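You operate a simulated robot arm through the tools that you are given. There is no shell and no other tool. Be economical: measure what you need, move in short steps, check, and stop when the job is done.

You are at the controls of a simulated robot arm. One attempt, no reset.

TASK
Close the open pot and turn it in under the clear hood.
Fine: free the turntable, turn it one seat either way and lock it again.

The check looks at the end state, three seconds after you hand in, the way a careful person would. Anything else that was tipped, shoved, dropped, spilled or broken makes it a failure.

THE ROBOT
A 7-joint arm with a two-finger parallel gripper, fixed in place. Base frame: the origin is at the foot of the arm, x ahead of it, y to its left, z up; the work surface is at about z = 82. Units: cm, degrees, N and s.
With the tool pointing down near the work surface it reaches from about 30 to 70 cm from the base axis. Its first joint turns from -66.0 to 66.0 degrees. Payload 1.57 kg.
The tool frame sits at the grasp point between the pads (the TCP): z along the fingers, y along the line on which they close. The tips reach 3 cm beyond it. The gripper opens to 11 cm. The fingers are 2.4 cm wide and 1.2 cm thick; the gripper's body (4.8 by 11.2 cm) begins 7.8 cm behind the TCP.
Orientation is that of the tool frame in the base frame, as a unit quaternion [w, x, y, z]. With the fingers straight down and closing along the base's y, the tool's x points along the base's -x, its y along +y and its z along -z.

THE INTERFACE
- The arm moves only by the tool servo_tool. Its argument "commands" is a list of rows, each an object of numbers (a shift or turn left out is 0, a gripper value left out holds the last): "x", "y", "z": the shift along the tool's x, y, z in mm; "rx", "ry", "rz": the turn, a rotation vector about the tool's x, y, z in degrees. In form: [{"x": .., "y": .., "z": .., "rx": .., "ry": .., "rz": ..}, ...]. A call has 1 to 8 rows; each row shifts and turns the commanded pose from where the row before left it, along the tool's axes as they then stand. "fingers" is the gripper command, from -1 (shut) to 1 (fully open), values between in proportion, set as the call begins (left out, the last holds). Each row takes 0.2 s and may step no farther than 5 cm and 8.6 degrees from the row before; otherwise, or with a gripper value out of range, the whole call is refused. Where a pose cannot be reached the arm comes as near as it can. A force on the tool above 40 N (or 10 N above the force at the start of the call, whichever is more), or a blocked arm, ends the call early, and 0.2 s more pass. The fingers move at their own pace (about 10.8 cm/s each) and stop on an object; they squeeze with about 39 N. The grip force told is the motor's: it shows also when the fingers shut on nothing. Time passes only in rows, and 0.2 s behind the last, so rows that do not move let the fingers close. The reply holds the time, the measured pose of the TCP, the force on the tool along the base axes, the opening and the grip force, in the units named above and with some noise, with the torque about the TCP (base axes, N m) and any sound that the robot's microphone picked up, and new pictures: "views" is both (left out), scene, wrist or none.
- Cameras (640 x 400 px; columns grow to the right, rows downward): "scene" is fixed at [16.7, -37.87, 139.69]; the picture's right is [0.81, -0.58, 0.00], its down [-0.29, -0.40, -0.87] and it looks along [0.51, 0.71, -0.49] (base axes); focal length 325 px, centre (320, 200). "wrist" rides on the gripper at [7, 1.6, -14.1] in the tool frame; the picture's right is [-0.23, 0.97, 0.00], its down [-0.85, -0.20, -0.48] and it looks along [-0.47, -0.11, 0.88] (tool axes); focal length 222 px, centre (320, 200). There is no depth. A picture from a camera that has moved, and an enlarged one, comes with that camera's place and axes in the base frame and with its lens. The place of the scene camera against the robot may be out by one fixed shift of up to 1.8 cm in any direction.
- inspect(camera, box): a new picture of the part [left, top, right, bottom] of that camera's present view, enlarged. The clock stands still meanwhile.
- job_done(): hands the job in; it is judged then, once.

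Work in short steps. Places have to be worked out from the pictures, the camera data and where the tool is seen: move nearer, look again, correct. Check each grasp and each placing, and mend what went wrong. You have 120 turns and 200 pictures in all, those below and enlarged ones among them. Open the gripper and draw the arm clear of the work before you hand the job in, unless the task says otherwise; then end with one line.

The tools are called after "Emit:" as name(argument=value, ...) on one line, values as JSON. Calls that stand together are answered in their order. servo_tool: Moves the arm, as the interface text tells. Its arguments: {"type":"object","properties":{"commands":{"type":"array","items":{"type":"object","properties":{"x":{"type":"number"},"y":{"type":"number"},"z":{"type":"number"},"rx":{"type":"number"},"ry":{"type":"number"},"rz":{"type":"number"}}}},"fingers":{"type":"number"},"views":{"type":"string","enum":["both","scene","wrist","none"]}},"required":["commands"]} The other tools are called the same way: inspect (camera, box) takes an enlarged picture of a part of a camera's view; job_done () hands the job in.

At the start:

```text
time_s: 0.0
ee_pos: [41.04, 11.25, 125.67]
tcp_rot: [0.0, 0.0, 1.0, 0.0]
force: [-0.6, -0.3, 0.6]
ft_torque: [0.02, 0.04, -0.02]
width: 10.98
finger_force: 0.2
```

scene: 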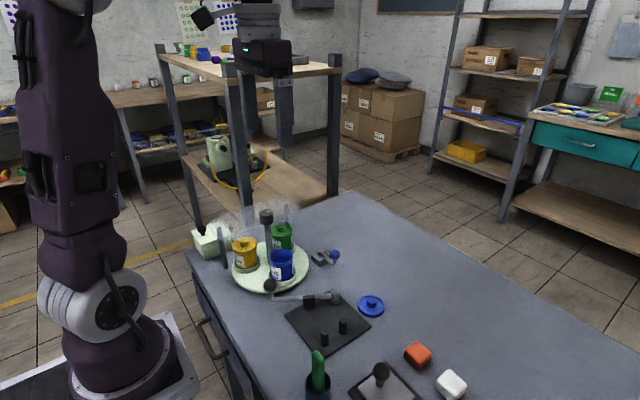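
wrist: 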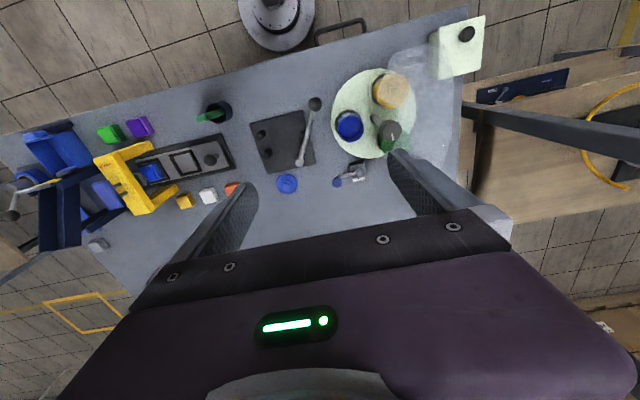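

I'll start by enlarging the turntable area in both views.

Emit:
inspect(camera="scene", box=[180, 190, 400, 350])

Emit:
inspect(camera="wrist", box=[230, 10, 500, 210])

Emit:
inspect(camera="scene", box=[220, 195, 340, 300])

```text
2.50 times, centred on (290, 270) of scene
camera zoom: at [16.7, -37.87, 139.69], right [0.81, -0.58, 0.0], down [-0.29, -0.4, -0.87], along [0.51, 0.71, -0.49], focal length 813 px, centre (395, 25)
```

zoom: 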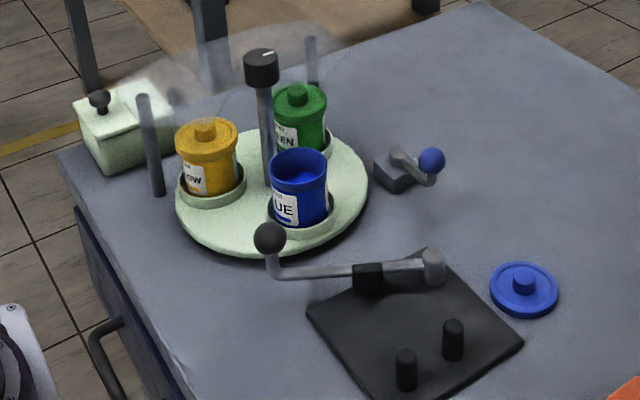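

```text
2.00 times, centred on (365, 110) of wrist
camera zoom: at [34.14, 13.01, 139.62], right [0.23, 0.97, 0.0], down [0.85, -0.2, 0.48], along [0.47, -0.11, -0.88], focal length 444 px, centre (230, 380)
```

zoom: 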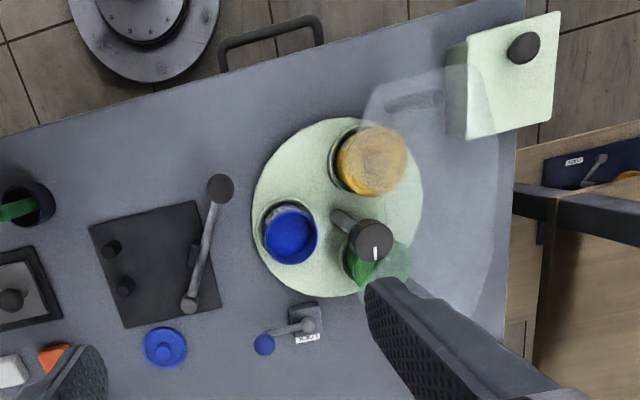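

```text
3.81 times, centred on (280, 248) of scene
camera zoom: at [16.7, -37.87, 139.69], right [0.81, -0.58, 0.0], down [-0.29, -0.4, -0.87], along [0.51, 0.71, -0.49], focal length 1239 px, centre (472, 19)
```

zoom: 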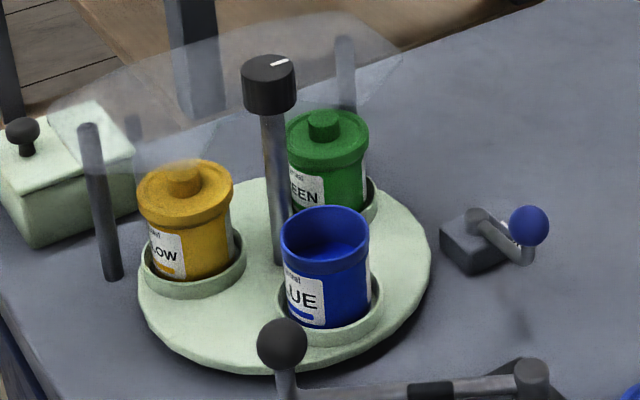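

The turntable axis is at about (44.4, 23.3). The blue pot is near (44.4, 17) and its lid near (57, -1.5). There are two possible levers, so I'll go closer to read them.

Emit:
servo_tool(commands=[{"x": 20, "y": 0, "z": 40}, {"x": 20, "y": 0, "z": 40}, {"x": 20, "z": 30}], views="wrist")

Emit:
inspect(camera="wrist", box=[180, 60, 500, 260])

```text
time_s: 0.8
ee_pos: [34.79, 11.37, 114.49]
tcp_rot: [0.0, 0.0, 1.0, 0.0]
force: [0.0, 0.1, 0.8]
ft_torque: [-0.01, -0.01, -0.02]
width: 10.98
finger_force: 0.0
camera wrist: at [27.94, 12.99, 128.46], right [0.23, 0.97, 0.0], down [0.85, -0.2, 0.48], along [0.47, -0.11, -0.88], focal length 222 px, centre (320, 200)
```

wrist: 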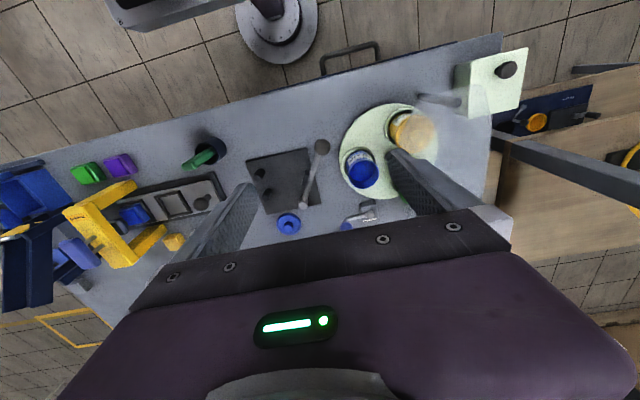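

```text
2.00 times, centred on (340, 160) of wrist
camera zoom: at [27.94, 12.99, 128.46], right [0.23, 0.97, 0.0], down [0.85, -0.2, 0.48], along [0.47, -0.11, -0.88], focal length 444 px, centre (280, 280)
```

zoom: 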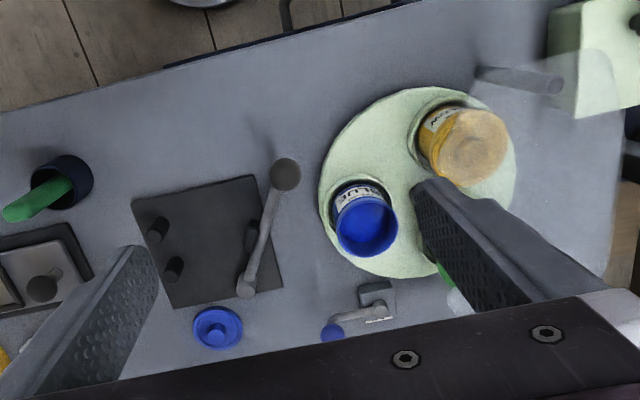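

I'll zoom in on the labelled lever and on the plate lever.

Emit:
inspect(camera="wrist", box=[330, 190, 394, 230])

Emit:
inspect(camera="scene", box=[295, 235, 359, 275])

Emit:
inspect(camera="scene", box=[255, 270, 383, 350])

```text
10.00 times, centred on (362, 210) of wrist
camera zoom: at [27.94, 12.99, 128.46], right [0.23, 0.97, 0.0], down [0.85, -0.2, 0.48], along [0.47, -0.11, -0.88], focal length 2221 px, centre (-100, 100)
```

zoom: 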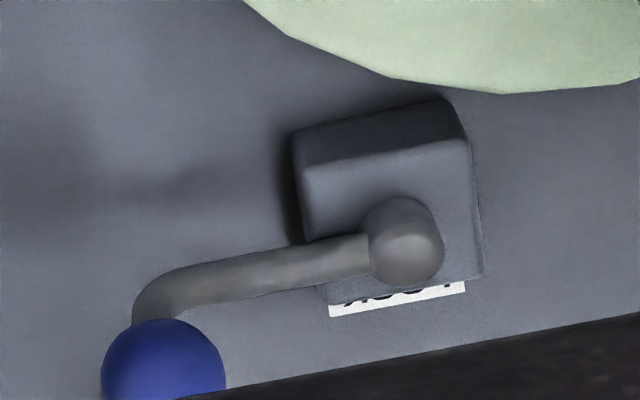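

```text
10.00 times, centred on (327, 255) of scene
camera zoom: at [16.7, -37.87, 139.69], right [0.81, -0.58, 0.0], down [-0.29, -0.4, -0.87], along [0.51, 0.71, -0.49], focal length 3252 px, centre (250, -350)
```

zoom: 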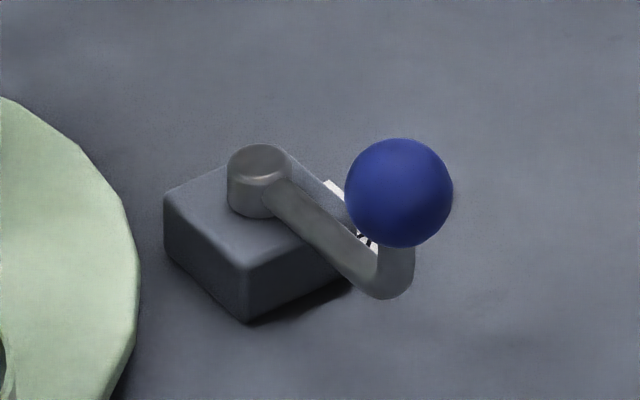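

```text
5.00 times, centred on (319, 310) of scene
camera zoom: at [16.7, -37.87, 139.69], right [0.81, -0.58, 0.0], down [-0.29, -0.4, -0.87], along [0.51, 0.71, -0.49], focal length 1626 px, centre (325, -350)
```

zoom: 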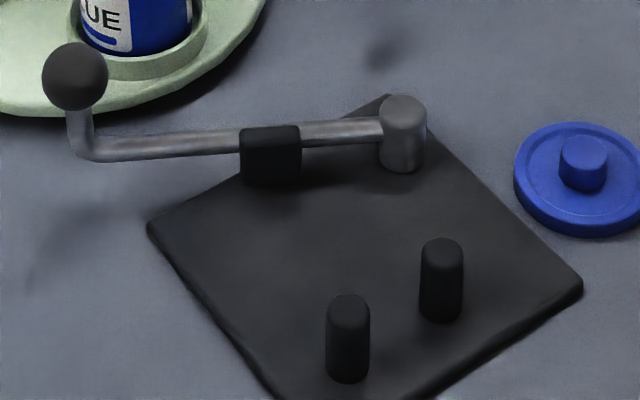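

The side lever near the disc is labelled on its far face. I'll move out above it to read the label and see the hood better.

Emit:
servo_tool(commands=[{"x": -45, "y": 0}, {"x": -45, "y": 0}, {"x": -45, "y": 0}, {"x": -45}, {"x": -45}, {"x": -45}, {}], views="both")

Emit:
inspect(camera="wrist", box=[220, 0, 540, 200])

```text
time_s: 2.4
ee_pos: [62.18, 11.5, 114.66]
tcp_rot: [0.0, -0.001, 1.0, -0.001]
force: [-0.6, 0.4, -0.1]
ft_torque: [-0.04, -0.01, 0.0]
width: 11.02
finger_force: 0.1
camera wrist: at [55.19, 13.23, 128.65], right [0.23, 0.97, 0.0], down [0.85, -0.2, 0.48], along [0.47, -0.11, -0.88], focal length 222 px, centre (320, 200)
```

scene: 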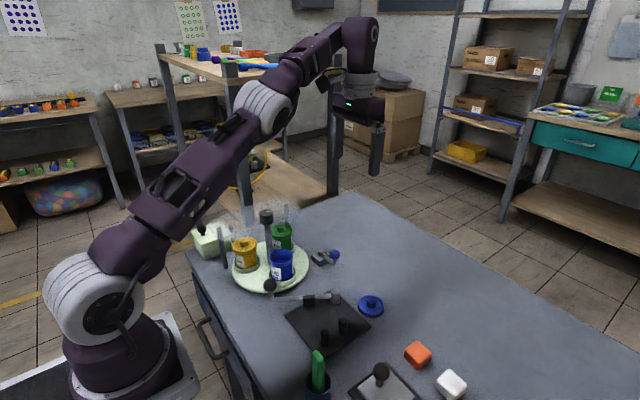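
wrist: 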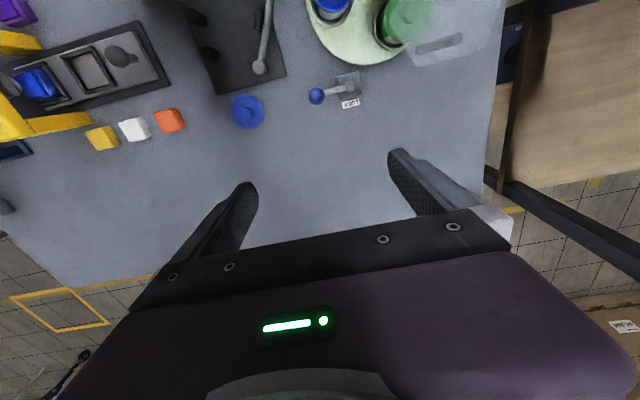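

```text
2.00 times, centred on (380, 100) of wrist
camera zoom: at [55.19, 13.23, 128.65], right [0.23, 0.97, 0.0], down [0.85, -0.2, 0.48], along [0.47, -0.11, -0.88], focal length 444 px, centre (200, 400)
```

zoom: 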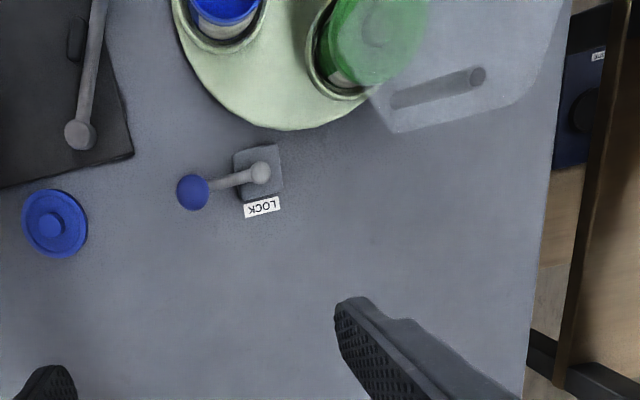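

The lever is labelled LOCK, with its pivot near (57.7, 17.9) and its ball near (57.8, 12, 87). The pot rim is at about (44.9, 17.2, 89.7) and the lid at (57.6, -1.6). The pot goes first, while the table is still locked: I'll yaw the gripper 90° so it clears the centre post.

Emit:
servo_tool(commands=[{"rz": -8.5}, {"rz": -8.5}, {"rz": -8.5}, {"rz": -8.5}, {"rz": -8.5}, {"rz": -8.5}, {"rz": -8.5}, {"rz": -8.5}], views="none")

Emit:
servo_tool(commands=[{"rz": -8.5}, {"rz": -8.5}, {"rz": -5}, {}], views="wrist")

```text
time_s: 4.2
ee_pos: [62.12, 11.21, 114.65]
tcp_rot: [0.0, -0.56, 0.828, 0.0]
force: [-0.2, -0.5, -1.1]
ft_torque: [-0.02, 0.0, 0.03]
width: 11.01
finger_force: 0.1
```

```text
time_s: 5.2
ee_pos: [62.12, 11.37, 114.71]
tcp_rot: [0.0, 0.707, -0.707, 0.0]
force: [-0.4, -1.0, -0.4]
ft_torque: [0.02, 0.01, 0.0]
width: 11.0
finger_force: 0.1
camera wrist: at [60.49, 4.42, 128.69], right [-0.97, 0.23, 0.0], down [0.2, 0.86, 0.48], along [0.11, 0.47, -0.88], focal length 222 px, centre (320, 200)
```

wrist: 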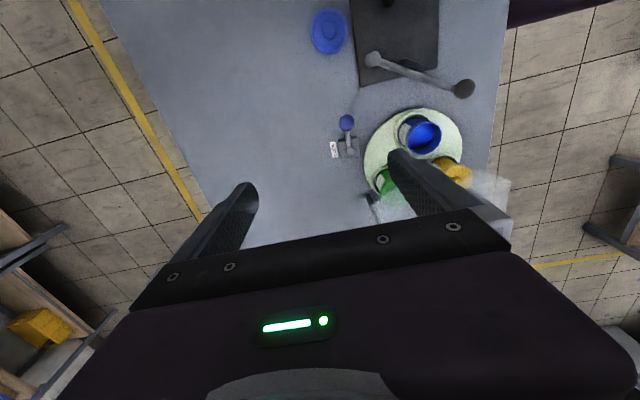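

The axes are as expected, and this view also puts the lid at about (57.7, -1.8). I'll move above it.

Emit:
servo_tool(commands=[{"x": 45, "y": 15, "z": 20}, {"x": 45, "y": 15, "z": 20}, {"x": 41, "y": 14, "z": 40}, {"z": 45}, {}], views="both")

Emit:
inspect(camera="wrist", box=[240, 100, 400, 200])

```text
refused: row 1 steps farther than a row can; nothing moved
```

```text
4.00 times, centred on (320, 150) of wrist
camera zoom: at [60.49, 4.42, 128.69], right [-0.97, 0.23, 0.0], down [0.2, 0.86, 0.48], along [0.11, 0.47, -0.88], focal length 888 px, centre (320, 400)
```

zoom: 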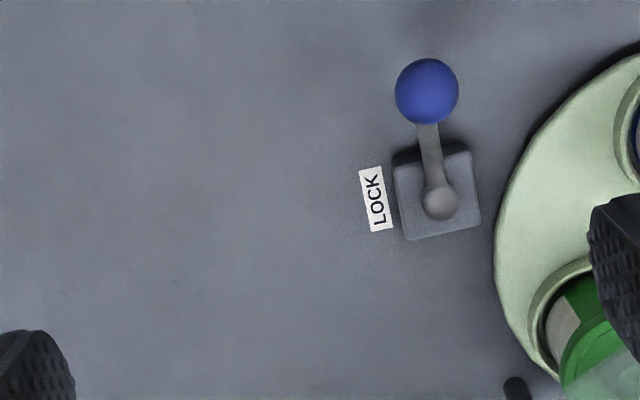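

That row was too long, so I'll split the move into smaller steps.

Emit:
servo_tool(commands=[{"x": 33, "y": 11, "z": 25}, {"x": 33, "y": 11, "z": 25}, {"x": 33, "y": 11, "z": 25}, {"x": 32, "y": 11, "z": 25}, {"z": 35}, {}], views="both")

Emit:
inspect(camera="wrist", box=[240, 100, 400, 200])

```text
time_s: 6.6
ee_pos: [57.56, -2.01, 100.89]
tcp_rot: [0.001, -0.707, 0.708, 0.0]
force: [-0.9, -0.5, 0.1]
ft_torque: [-0.02, 0.02, -0.01]
width: 11.0
finger_force: 0.2
camera wrist: at [56.0, -8.89, 114.98], right [-0.97, 0.23, 0.0], down [0.2, 0.85, 0.48], along [0.11, 0.47, -0.88], focal length 222 px, centre (320, 200)
```

scene: 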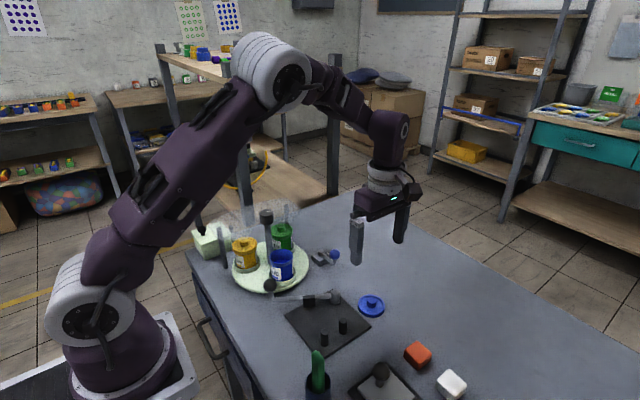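
wrist: 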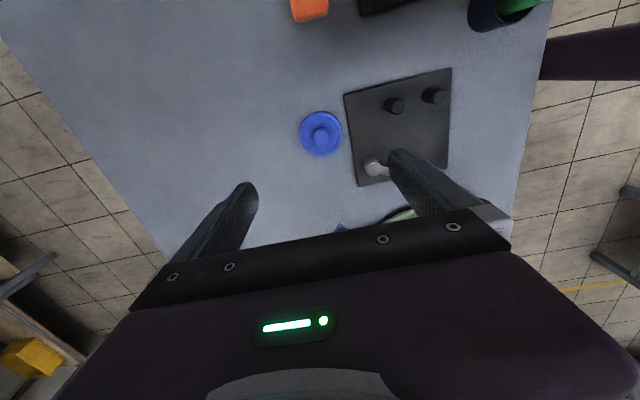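

```text
4.00 times, centred on (320, 150) of wrist
camera zoom: at [56.0, -8.89, 114.98], right [-0.97, 0.23, 0.0], down [0.2, 0.85, 0.48], along [0.11, 0.47, -0.88], focal length 888 px, centre (320, 400)
```

zoom: 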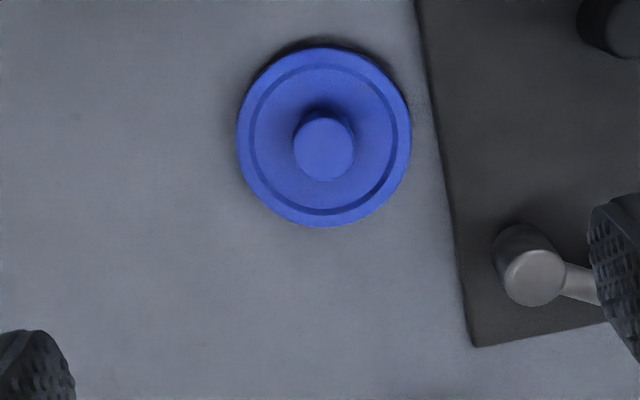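

The lid knob is directly beneath the TCP. I'll narrow the fingers to about 4 cm and come down part way.

Emit:
servo_tool(commands=[{"z": 40}, {"z": 40}, {"z": 40}, {"z": 15}, {}], fingers=-0.27, views="wrist")

Emit:
inspect(camera="scene", box=[330, 250, 426, 310])

Emit:
inspect(camera="wrist", box=[240, 120, 400, 220])

```text
time_s: 7.8
ee_pos: [57.3, -1.61, 87.53]
tcp_rot: [0.0, -0.707, 0.707, 0.0]
force: [1.4, 1.0, -0.2]
ft_torque: [0.01, 0.0, -0.01]
width: 4.03
finger_force: 0.2
camera wrist: at [55.75, -8.56, 101.56], right [-0.97, 0.23, 0.0], down [0.2, 0.85, 0.48], along [0.11, 0.47, -0.88], focal length 222 px, centre (320, 200)
```

wrist: 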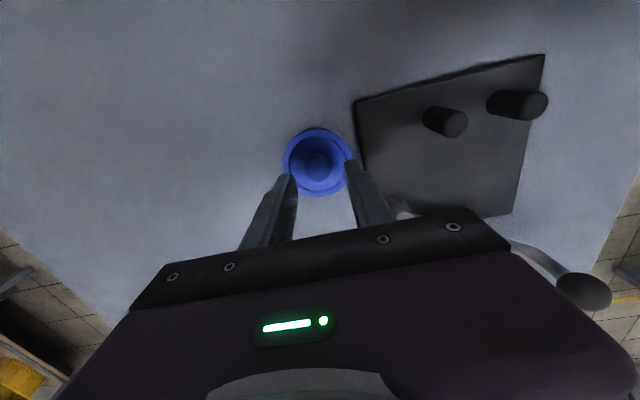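

```text
6.67 times, centred on (378, 280) of scene
camera zoom: at [16.7, -37.87, 139.69], right [0.81, -0.58, 0.0], down [-0.29, -0.4, -0.87], along [0.51, 0.71, -0.49], focal length 2168 px, centre (-67, -333)
```

zoom: 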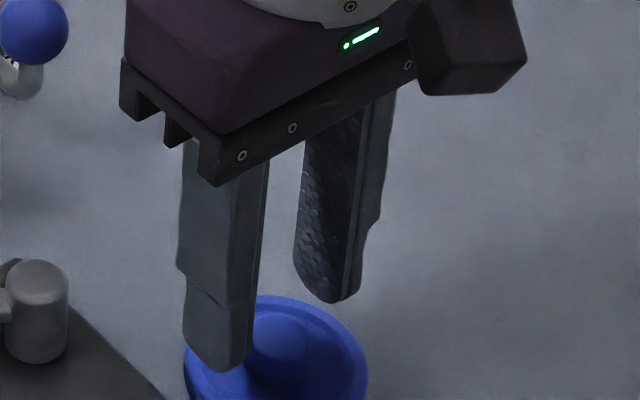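

```text
4.00 times, centred on (320, 170) of wrist
camera zoom: at [55.75, -8.56, 101.56], right [-0.97, 0.23, 0.0], down [0.2, 0.85, 0.48], along [0.11, 0.47, -0.88], focal length 888 px, centre (320, 320)
```

zoom: 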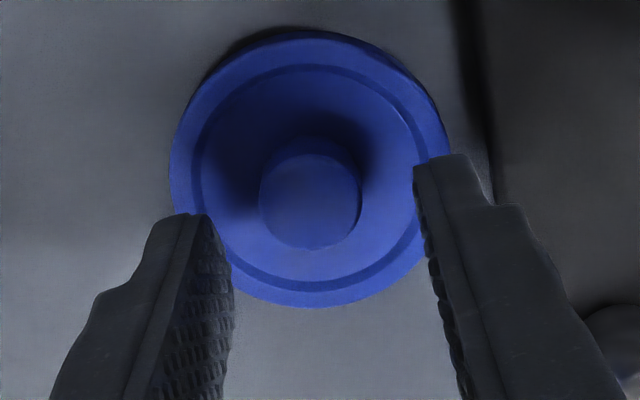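

The knob is about 5 mm further along -y. I'll shift, lower 1 cm and watch the force.

Emit:
servo_tool(commands=[{"x": 5}, {"z": 5}, {"z": 5}, {}], views="none")

Emit:
inspect(camera="wrist", box=[240, 120, 400, 220])

Emit:
inspect(camera="scene", box=[330, 265, 426, 325])

```text
time_s: 8.8
ee_pos: [57.61, -2.3, 86.57]
tcp_rot: [0.0, -0.707, 0.707, -0.001]
force: [0.1, 1.5, 0.2]
ft_torque: [0.01, -0.01, -0.04]
width: 4.0
finger_force: 0.1
```

```text
4.00 times, centred on (320, 170) of wrist
camera zoom: at [55.93, -9.24, 100.6], right [-0.97, 0.23, 0.0], down [0.2, 0.85, 0.48], along [0.11, 0.47, -0.88], focal length 888 px, centre (320, 320)
```

zoom: 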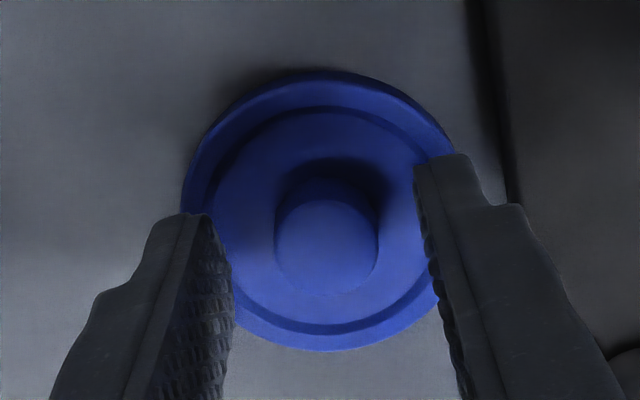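

```text
6.67 times, centred on (378, 295) of scene
camera zoom: at [16.7, -37.87, 139.69], right [0.81, -0.58, 0.0], down [-0.29, -0.4, -0.87], along [0.51, 0.71, -0.49], focal length 2168 px, centre (-67, -433)
```

zoom: 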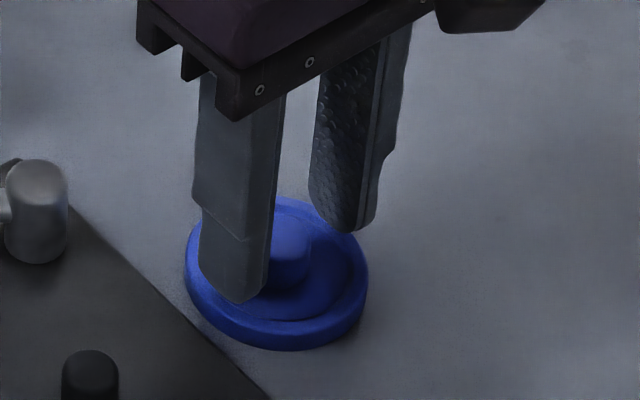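

Centred well. I'll lower gently in 2 mm steps until I feel the flange.

Emit:
servo_tool(commands=[{"x": -2, "z": 2}, {"z": 2}, {}], views="none")

Emit:
inspect(camera="wrist", box=[240, 120, 400, 220])

```text
time_s: 9.6
ee_pos: [57.86, -2.09, 86.12]
tcp_rot: [-0.001, 0.708, -0.706, 0.0]
force: [-0.2, 0.2, 0.5]
ft_torque: [0.01, 0.0, 0.02]
width: 4.03
finger_force: 0.0
```

```text
4.00 times, centred on (320, 170) of wrist
camera zoom: at [56.09, -9.01, 100.25], right [-0.97, 0.23, 0.0], down [0.2, 0.85, 0.48], along [0.11, 0.47, -0.88], focal length 888 px, centre (320, 320)
```

zoom: 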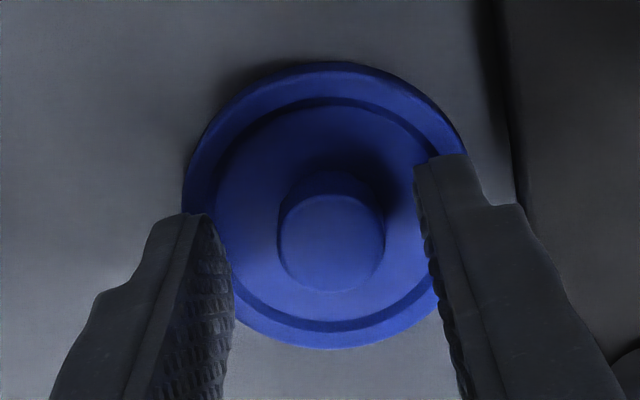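

Tips at about z 83.1 and no contact yet, so I'll close on the knob.

Emit:
servo_tool(commands=[{}, {}, {}, {}], fingers=-1, views="none")

Emit:
inspect(camera="wrist", box=[240, 120, 400, 220])

Emit:
inspect(camera="scene", box=[330, 265, 426, 325])

```text
time_s: 10.6
ee_pos: [57.63, -2.07, 86.2]
tcp_rot: [0.0, 0.707, -0.707, 0.001]
force: [-0.1, 0.2, -0.7]
ft_torque: [-0.01, -0.01, -0.01]
width: 1.52
finger_force: 30.8
```

```text
4.00 times, centred on (320, 170) of wrist
camera zoom: at [56.08, -9.02, 100.25], right [-0.97, 0.23, 0.0], down [0.2, 0.85, 0.48], along [0.11, 0.47, -0.88], focal length 888 px, centre (320, 320)
```

zoom: 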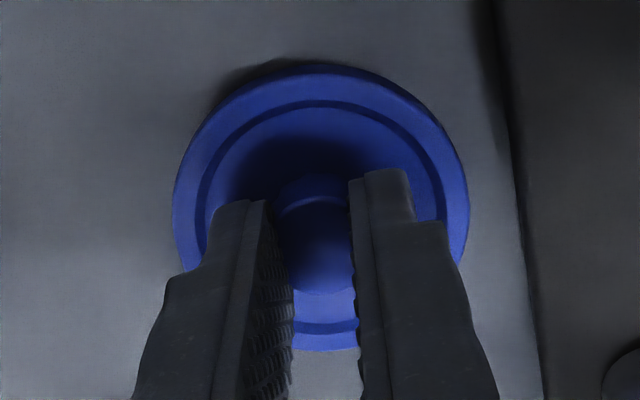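

```text
6.67 times, centred on (378, 295) of scene
camera zoom: at [16.7, -37.87, 139.69], right [0.81, -0.58, 0.0], down [-0.29, -0.4, -0.87], along [0.51, 0.71, -0.49], focal length 2168 px, centre (-67, -433)
```

zoom: 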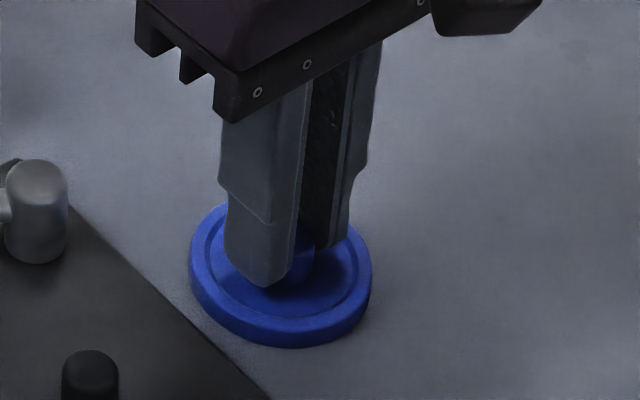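

The grip is holding at 1.5 cm. I'll lift 12 cm and check.

Emit:
servo_tool(commands=[{"z": -20}, {"z": -30}, {"z": -35}, {"z": -35}, {}], views="wrist")

Emit:
inspect(camera="scene", box=[315, 205, 443, 285])

```text
time_s: 11.8
ee_pos: [57.79, -2.16, 98.12]
tcp_rot: [0.0, -0.707, 0.708, -0.001]
force: [0.6, -0.2, 0.4]
ft_torque: [0.0, 0.0, 0.01]
width: 1.48
finger_force: 30.3
camera wrist: at [56.22, -9.16, 112.12], right [-0.97, 0.23, 0.0], down [0.2, 0.85, 0.48], along [0.11, 0.47, -0.88], focal length 222 px, centre (320, 200)
```

wrist: 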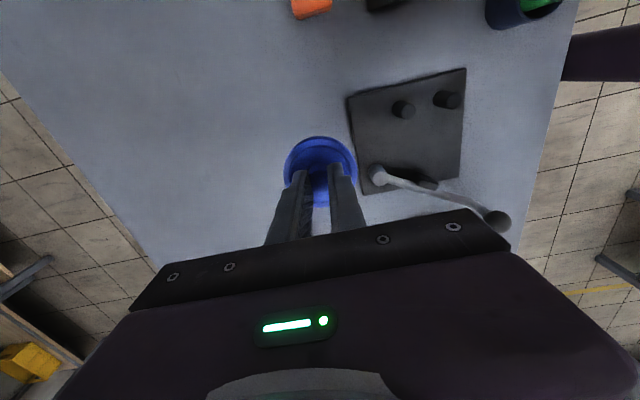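

```text
5.00 times, centred on (379, 245) of scene
camera zoom: at [16.7, -37.87, 139.69], right [0.81, -0.58, 0.0], down [-0.29, -0.4, -0.87], along [0.51, 0.71, -0.49], focal length 1626 px, centre (25, -25)
```

zoom: 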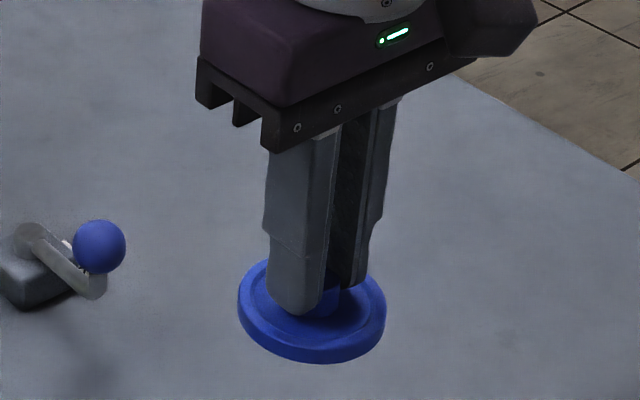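

The lid is held level. I'll rise 4 cm and go to a stop short of the pot on its -y side for a look.

Emit:
servo_tool(commands=[{"z": -40}, {"x": -28, "y": 32}, {"x": -28, "y": 32}, {"x": -28, "y": 32}, {"x": -28, "y": 32}, {}], views="both")

Emit:
inspect(camera="wrist", box=[220, 100, 420, 225])

Emit:
inspect(camera="scene", box=[210, 180, 370, 280])

```text
time_s: 13.2
ee_pos: [44.88, 9.06, 102.11]
tcp_rot: [0.001, -0.707, 0.708, -0.001]
force: [-0.2, -0.1, -0.3]
ft_torque: [0.02, -0.02, -0.03]
width: 1.47
finger_force: 31.4
camera wrist: at [43.31, 2.07, 116.13], right [-0.97, 0.23, 0.0], down [0.2, 0.85, 0.48], along [0.11, 0.47, -0.88], focal length 222 px, centre (320, 200)
```

scene: 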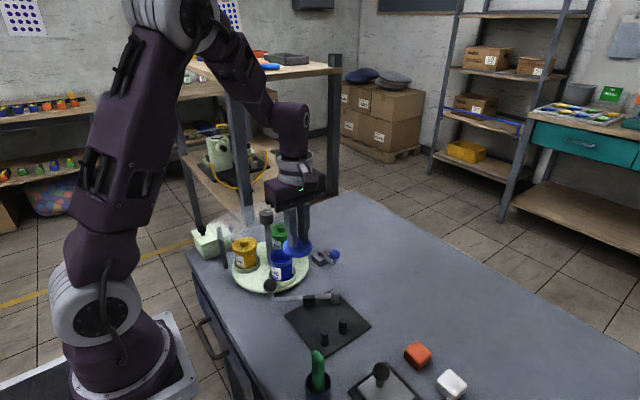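
wrist: 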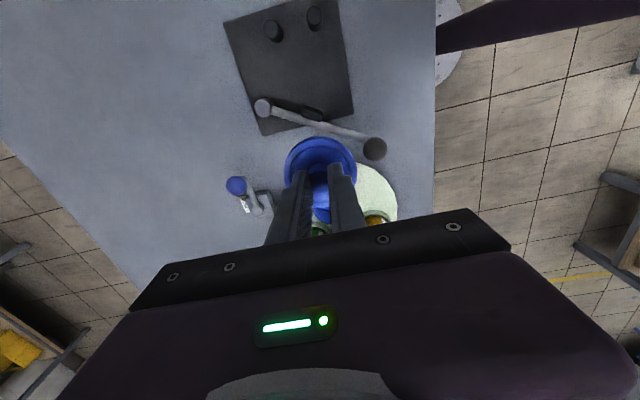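

```text
3.20 times, centred on (320, 162) of wrist
camera zoom: at [43.31, 2.07, 116.13], right [-0.97, 0.23, 0.0], down [0.2, 0.85, 0.48], along [0.11, 0.47, -0.88], focal length 711 px, centre (320, 320)
```

zoom: 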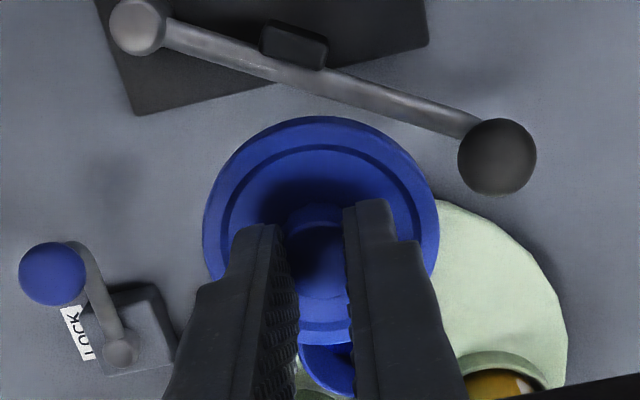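

```text
4.00 times, centred on (290, 230) of scene
camera zoom: at [16.7, -37.87, 139.69], right [0.81, -0.58, 0.0], down [-0.29, -0.4, -0.87], along [0.51, 0.71, -0.49], focal length 1301 px, centre (440, 80)
```

zoom: 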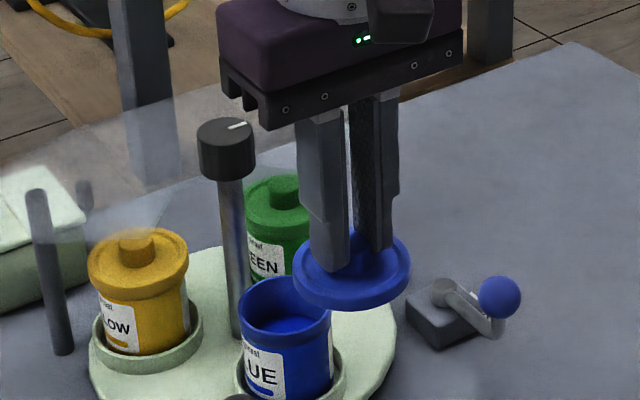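

The lid is short of the pot as planned. Correcting the scene view with the known lid position puts the pot rim near (44.8, 17.2, 91). I'll go over it at this height.

Emit:
servo_tool(commands=[{"x": -20}, {"x": -20}, {"x": -20}, {"x": -22}, {}], views="none")

Emit:
inspect(camera="wrist", box=[220, 100, 420, 225])

Emit:
inspect(camera="scene", box=[210, 180, 370, 280])

```text
time_s: 14.4
ee_pos: [44.9, 17.28, 102.18]
tcp_rot: [0.001, -0.706, 0.708, 0.001]
force: [-0.1, 0.4, 0.5]
ft_torque: [0.02, 0.02, -0.01]
width: 1.5
finger_force: 31.3
```

```text
3.20 times, centred on (320, 162) of wrist
camera zoom: at [43.31, 10.37, 116.21], right [-0.97, 0.23, 0.0], down [0.2, 0.85, 0.48], along [0.11, 0.47, -0.88], focal length 711 px, centre (320, 320)
```

zoom: 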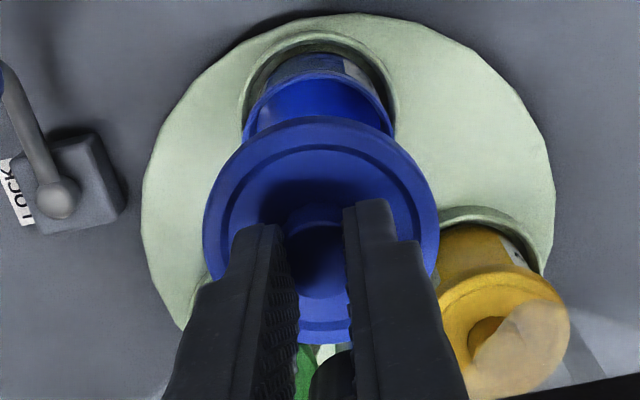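

```text
4.00 times, centred on (290, 230) of scene
camera zoom: at [16.7, -37.87, 139.69], right [0.81, -0.58, 0.0], down [-0.29, -0.4, -0.87], along [0.51, 0.71, -0.49], focal length 1301 px, centre (440, 80)
```

zoom: 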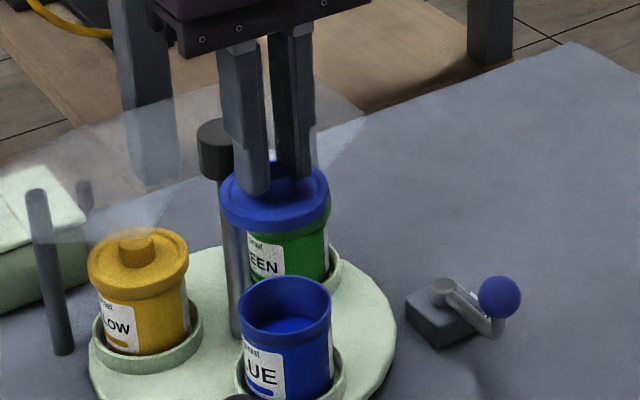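

The lid is within about 2 mm of being centred over the pot. I'll nudge +1.5 mm in y and lower to just above the rim.

Emit:
servo_tool(commands=[{"x": -1.5, "z": 15}, {"z": 15}, {"z": 12}, {"z": 8}, {}], views="none")

Emit:
inspect(camera="wrist", box=[220, 100, 420, 225])

Emit:
inspect(camera="scene", box=[242, 220, 322, 270])

```text
time_s: 15.6
ee_pos: [44.96, 17.65, 97.21]
tcp_rot: [0.0, 0.707, -0.707, -0.001]
force: [0.7, 1.0, 0.0]
ft_torque: [0.02, -0.01, -0.03]
width: 1.5
finger_force: 31.2
```

```text
3.20 times, centred on (320, 162) of wrist
camera zoom: at [43.4, 10.72, 111.21], right [-0.97, 0.23, 0.0], down [0.2, 0.85, 0.48], along [0.11, 0.47, -0.88], focal length 711 px, centre (320, 320)
```

zoom: 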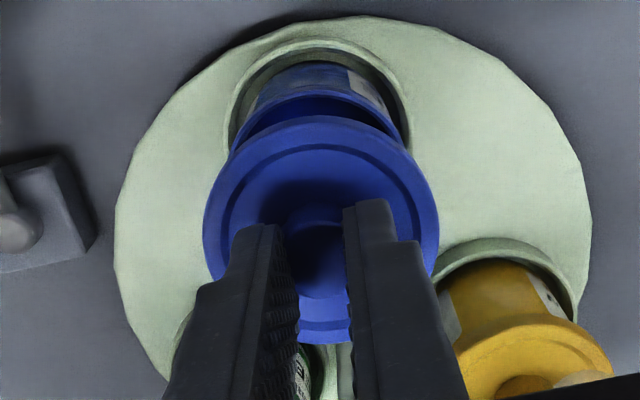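

```text
8.00 times, centred on (282, 245) of scene
camera zoom: at [16.7, -37.87, 139.69], right [0.81, -0.58, 0.0], down [-0.29, -0.4, -0.87], along [0.51, 0.71, -0.49], focal length 2602 px, centre (624, -160)
```

zoom: 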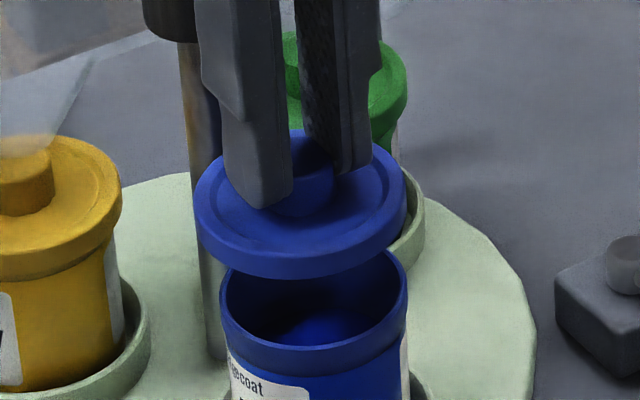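

Small correction of 1.5 mm in +x, then lower another 2 cm in steps to near contact.

Emit:
servo_tool(commands=[{"y": -1.5, "z": 6}, {"z": 6}, {"z": 5}, {}], views="none")

Emit:
inspect(camera="wrist", box=[260, 100, 380, 175])

Emit:
inspect(camera="scene", box=[242, 220, 322, 270])

```text
time_s: 16.6
ee_pos: [44.98, 17.36, 95.64]
tcp_rot: [0.0, -0.706, 0.708, 0.0]
force: [0.0, 0.0, 0.2]
ft_torque: [-0.03, -0.02, 0.0]
width: 1.49
finger_force: 31.0
```

```text
5.33 times, centred on (320, 138) of wrist
camera zoom: at [43.39, 10.5, 109.5], right [-0.97, 0.23, 0.0], down [0.2, 0.85, 0.48], along [0.11, 0.47, -0.88], focal length 1185 px, centre (320, 533)
```

zoom: 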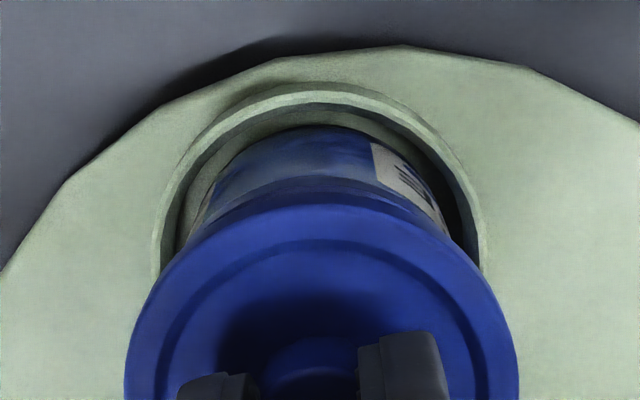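

```text
8.00 times, centred on (282, 245) of scene
camera zoom: at [16.7, -37.87, 139.69], right [0.81, -0.58, 0.0], down [-0.29, -0.4, -0.87], along [0.51, 0.71, -0.49], focal length 2602 px, centre (624, -160)
```

zoom: 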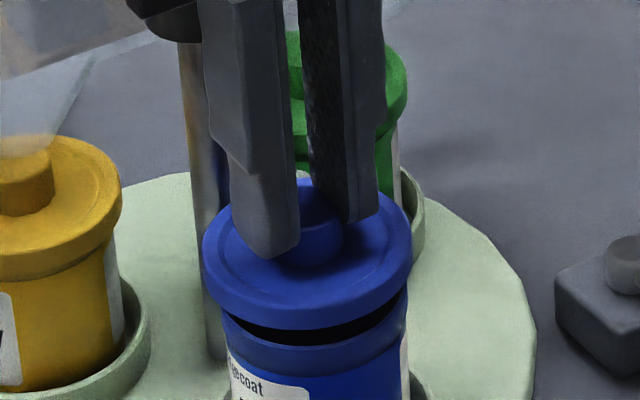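

Nearly aligned. I'll shift 1 mm more in +x and settle down in 2 mm steps until contact.

Emit:
servo_tool(commands=[{"y": -1, "z": 3}, {"z": 3}, {"z": 2}, {"z": 2}, {}], views="none")

Emit:
inspect(camera="wrist", box=[260, 100, 380, 175])

Emit:
inspect(camera="scene", box=[242, 220, 322, 270])

```text
time_s: 17.8
ee_pos: [45.08, 17.47, 94.56]
tcp_rot: [0.002, -0.707, 0.707, -0.001]
force: [1.1, -1.2, 19.9]
ft_torque: [-0.52, 0.06, 0.02]
width: 1.51
finger_force: 31.0
```

```text
5.33 times, centred on (320, 138) of wrist
camera zoom: at [43.47, 10.49, 108.55], right [-0.97, 0.23, 0.0], down [0.2, 0.85, 0.48], along [0.11, 0.47, -0.88], focal length 1185 px, centre (320, 533)
```

zoom: 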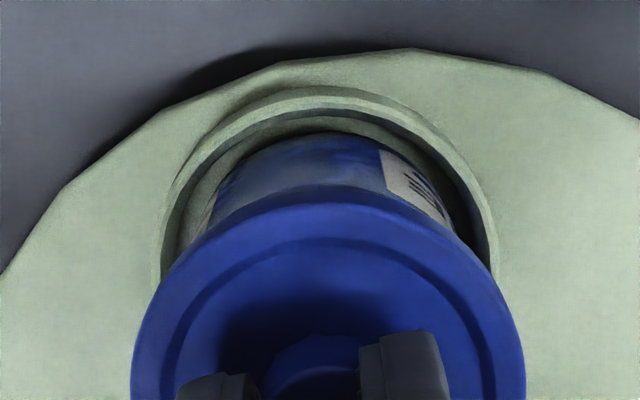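

```text
8.00 times, centred on (282, 245) of scene
camera zoom: at [16.68, -37.88, 139.69], right [0.81, -0.58, 0.0], down [-0.29, -0.4, -0.87], along [0.51, 0.71, -0.49], focal length 2602 px, centre (624, -160)
```

zoom: 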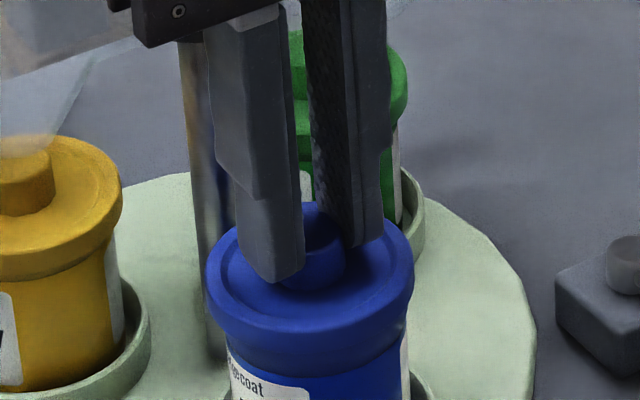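

There is 20 N of contact, with the torque pointing to the -y side of the rim. The skirt already covers the collar in the scene view, so I'll ease off, nudge -y by 1 mm and press lightly again.

Emit:
servo_tool(commands=[{"z": -2}, {"x": 1.5}, {"z": 2}, {}], views="none")

Emit:
inspect(camera="scene", box=[250, 235, 314, 275])

```text
time_s: 18.8
ee_pos: [45.05, 17.33, 94.44]
tcp_rot: [0.0, -0.707, 0.707, -0.001]
force: [0.1, -0.6, 14.1]
ft_torque: [-0.35, 0.16, -0.02]
width: 1.5
finger_force: 31.2
```

```text
10.00 times, centred on (282, 255) of scene
camera zoom: at [16.68, -37.88, 139.69], right [0.81, -0.58, 0.0], down [-0.29, -0.4, -0.87], along [0.51, 0.71, -0.49], focal length 3252 px, centre (700, -350)
```

zoom: 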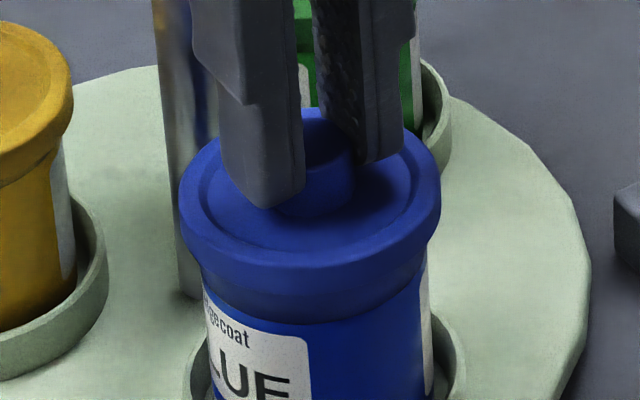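

I'll compare this directly with the seated yellow lid.

Emit:
inspect(camera="scene", box=[222, 230, 302, 280])

Emit:
inspect(camera="wrist", box=[260, 100, 420, 200])

```text
8.00 times, centred on (262, 255) of scene
camera zoom: at [16.68, -37.88, 139.69], right [0.81, -0.58, 0.0], down [-0.29, -0.4, -0.87], along [0.51, 0.71, -0.49], focal length 2602 px, centre (784, -240)
```

zoom: 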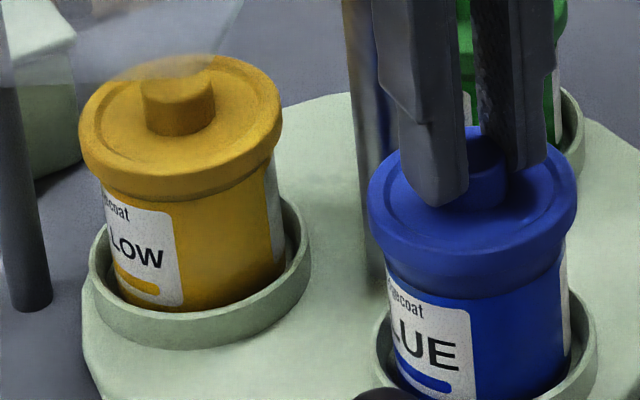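

```text
4.00 times, centred on (340, 150) of wrist
camera zoom: at [43.52, 10.38, 108.47], right [-0.97, 0.23, 0.0], down [0.2, 0.85, 0.48], along [0.11, 0.47, -0.88], focal length 888 px, centre (240, 400)
```

zoom: 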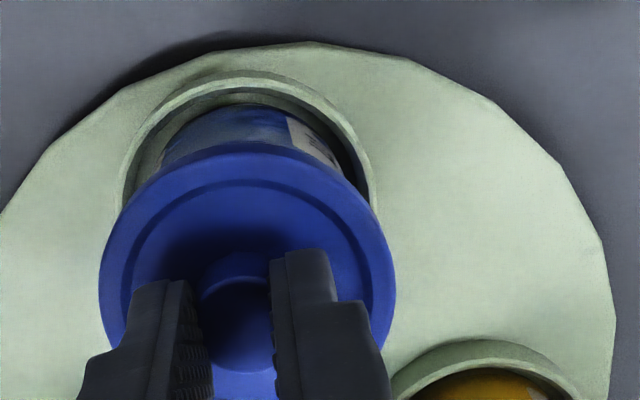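

The blue lid isn't seated: the yellow flange sits right at its label, while blue still shows about 0.8 cm of collar. The contact is at the near (-x, -y) side, so I'll shift the lid that way while pressing lightly.

Emit:
servo_tool(commands=[{"z": -1}, {"x": 1.5, "y": 1}, {"z": 1}, {"z": 1}, {}], views="none")

```text
time_s: 20.0
ee_pos: [45.03, 17.17, 94.28]
tcp_rot: [0.001, -0.707, 0.707, 0.0]
force: [1.4, 0.2, -0.9]
ft_torque: [-0.03, -0.02, -0.01]
width: 1.48
finger_force: 30.8
```

The contact force vanished, so the skirt appears to have slipped over. I'll keep lowering.

Emit:
servo_tool(commands=[{"z": 2}, {"z": 2}, {"z": 2}, {}], views="none")

Emit:
inspect(camera="scene", box=[222, 230, 302, 280])

```text
time_s: 21.0
ee_pos: [44.98, 17.07, 93.91]
tcp_rot: [0.0, -0.707, 0.707, -0.001]
force: [1.7, -3.8, 26.7]
ft_torque: [-0.08, 0.17, 0.01]
width: 1.52
finger_force: 31.5
heard: snap
```

```text
8.00 times, centred on (262, 255) of scene
camera zoom: at [16.66, -37.89, 139.68], right [0.81, -0.58, 0.0], down [-0.29, -0.4, -0.87], along [0.51, 0.71, -0.49], focal length 2602 px, centre (784, -240)
```

zoom: 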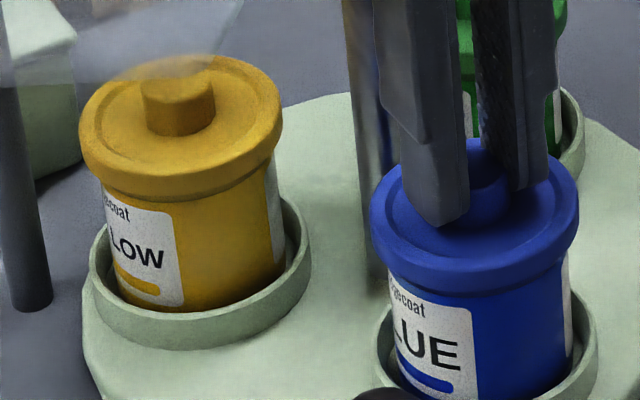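

It snapped, and the flange now meets the label just as on yellow. I'll open to 4 cm and lift straight up.

Emit:
servo_tool(commands=[{"z": -1.5}, {}, {}], fingers=-0.3, views="none")

Emit:
servo_tool(commands=[{"z": -20}, {"z": -40}, {"z": -40}, {"z": -40}, {}], views="both")

Emit:
inspect(camera="scene", box=[190, 190, 350, 290])

```text
time_s: 21.8
ee_pos: [45.1, 17.23, 93.88]
tcp_rot: [0.001, -0.707, 0.707, 0.0]
force: [0.4, -0.3, 0.1]
ft_torque: [-0.02, -0.02, 0.0]
width: 3.84
finger_force: 0.2
```

```text
time_s: 23.0
ee_pos: [45.08, 17.3, 107.9]
tcp_rot: [0.0, 0.707, -0.707, 0.0]
force: [-0.1, 0.2, 0.2]
ft_torque: [-0.02, -0.04, -0.01]
width: 3.82
finger_force: 0.1
camera wrist: at [43.4, 10.32, 121.94], right [-0.97, 0.23, 0.0], down [0.2, 0.85, 0.48], along [0.11, 0.47, -0.88], focal length 222 px, centre (320, 200)
```

scene: 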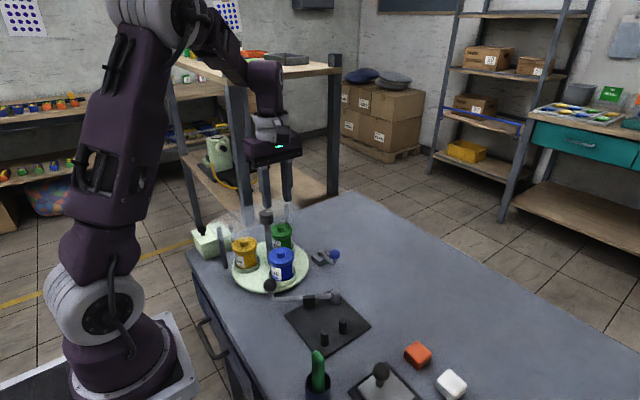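
wrist: 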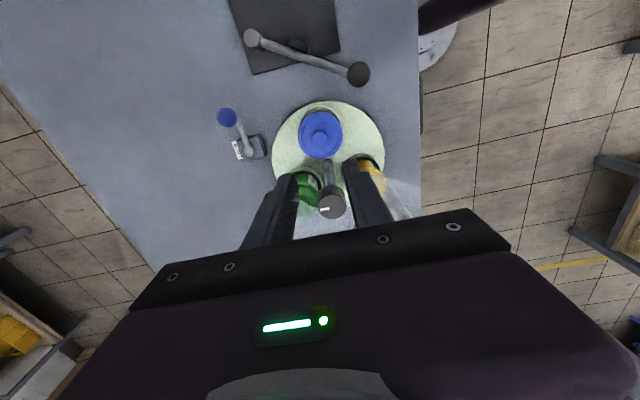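

```text
4.00 times, centred on (270, 240) of scene
camera zoom: at [16.7, -37.87, 139.69], right [0.81, -0.58, 0.0], down [-0.29, -0.4, -0.87], along [0.51, 0.71, -0.49], focal length 1301 px, centre (520, 40)
```

zoom: 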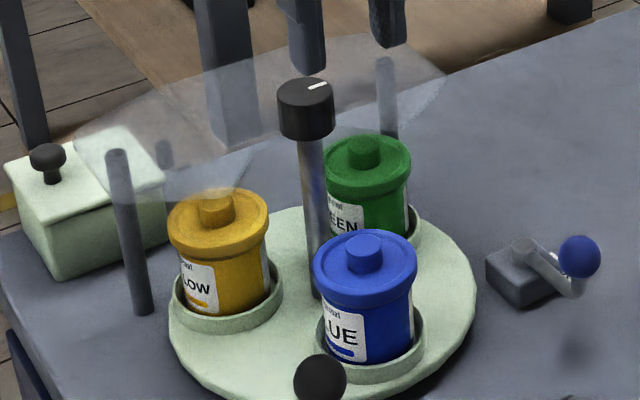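

The lid is seated. Next is the lock lever, with its ball at about (57.8, 12.1, 87.5): I'll go above it with the fingers straddling along x.

Emit:
servo_tool(commands=[{"x": 14, "y": -32}, {"x": 14, "y": -32}, {"x": 14, "y": -32}, {"x": 10, "y": -31, "z": 20}, {"z": 40}, {}], views="none")

Emit:
inspect(camera="wrist", box=[240, 110, 400, 210])

```text
time_s: 24.4
ee_pos: [57.66, 12.17, 101.97]
tcp_rot: [0.0, -0.707, 0.707, 0.0]
force: [0.9, 0.3, 0.0]
ft_torque: [0.01, 0.01, 0.0]
width: 3.84
finger_force: 0.2
```

```text
4.00 times, centred on (320, 160) of wrist
camera zoom: at [56.05, 5.28, 116.02], right [-0.97, 0.23, 0.0], down [0.2, 0.86, 0.48], along [0.11, 0.47, -0.88], focal length 888 px, centre (320, 360)
```

zoom: 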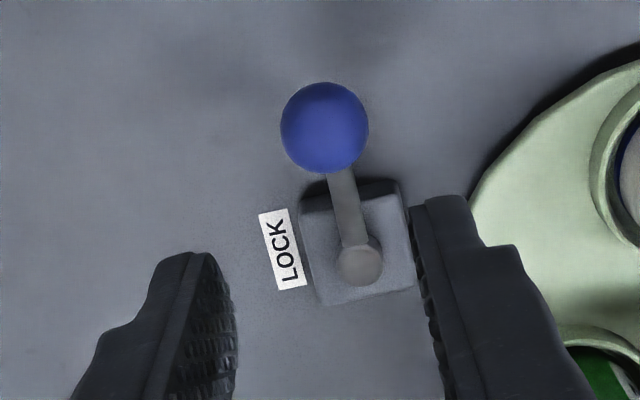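

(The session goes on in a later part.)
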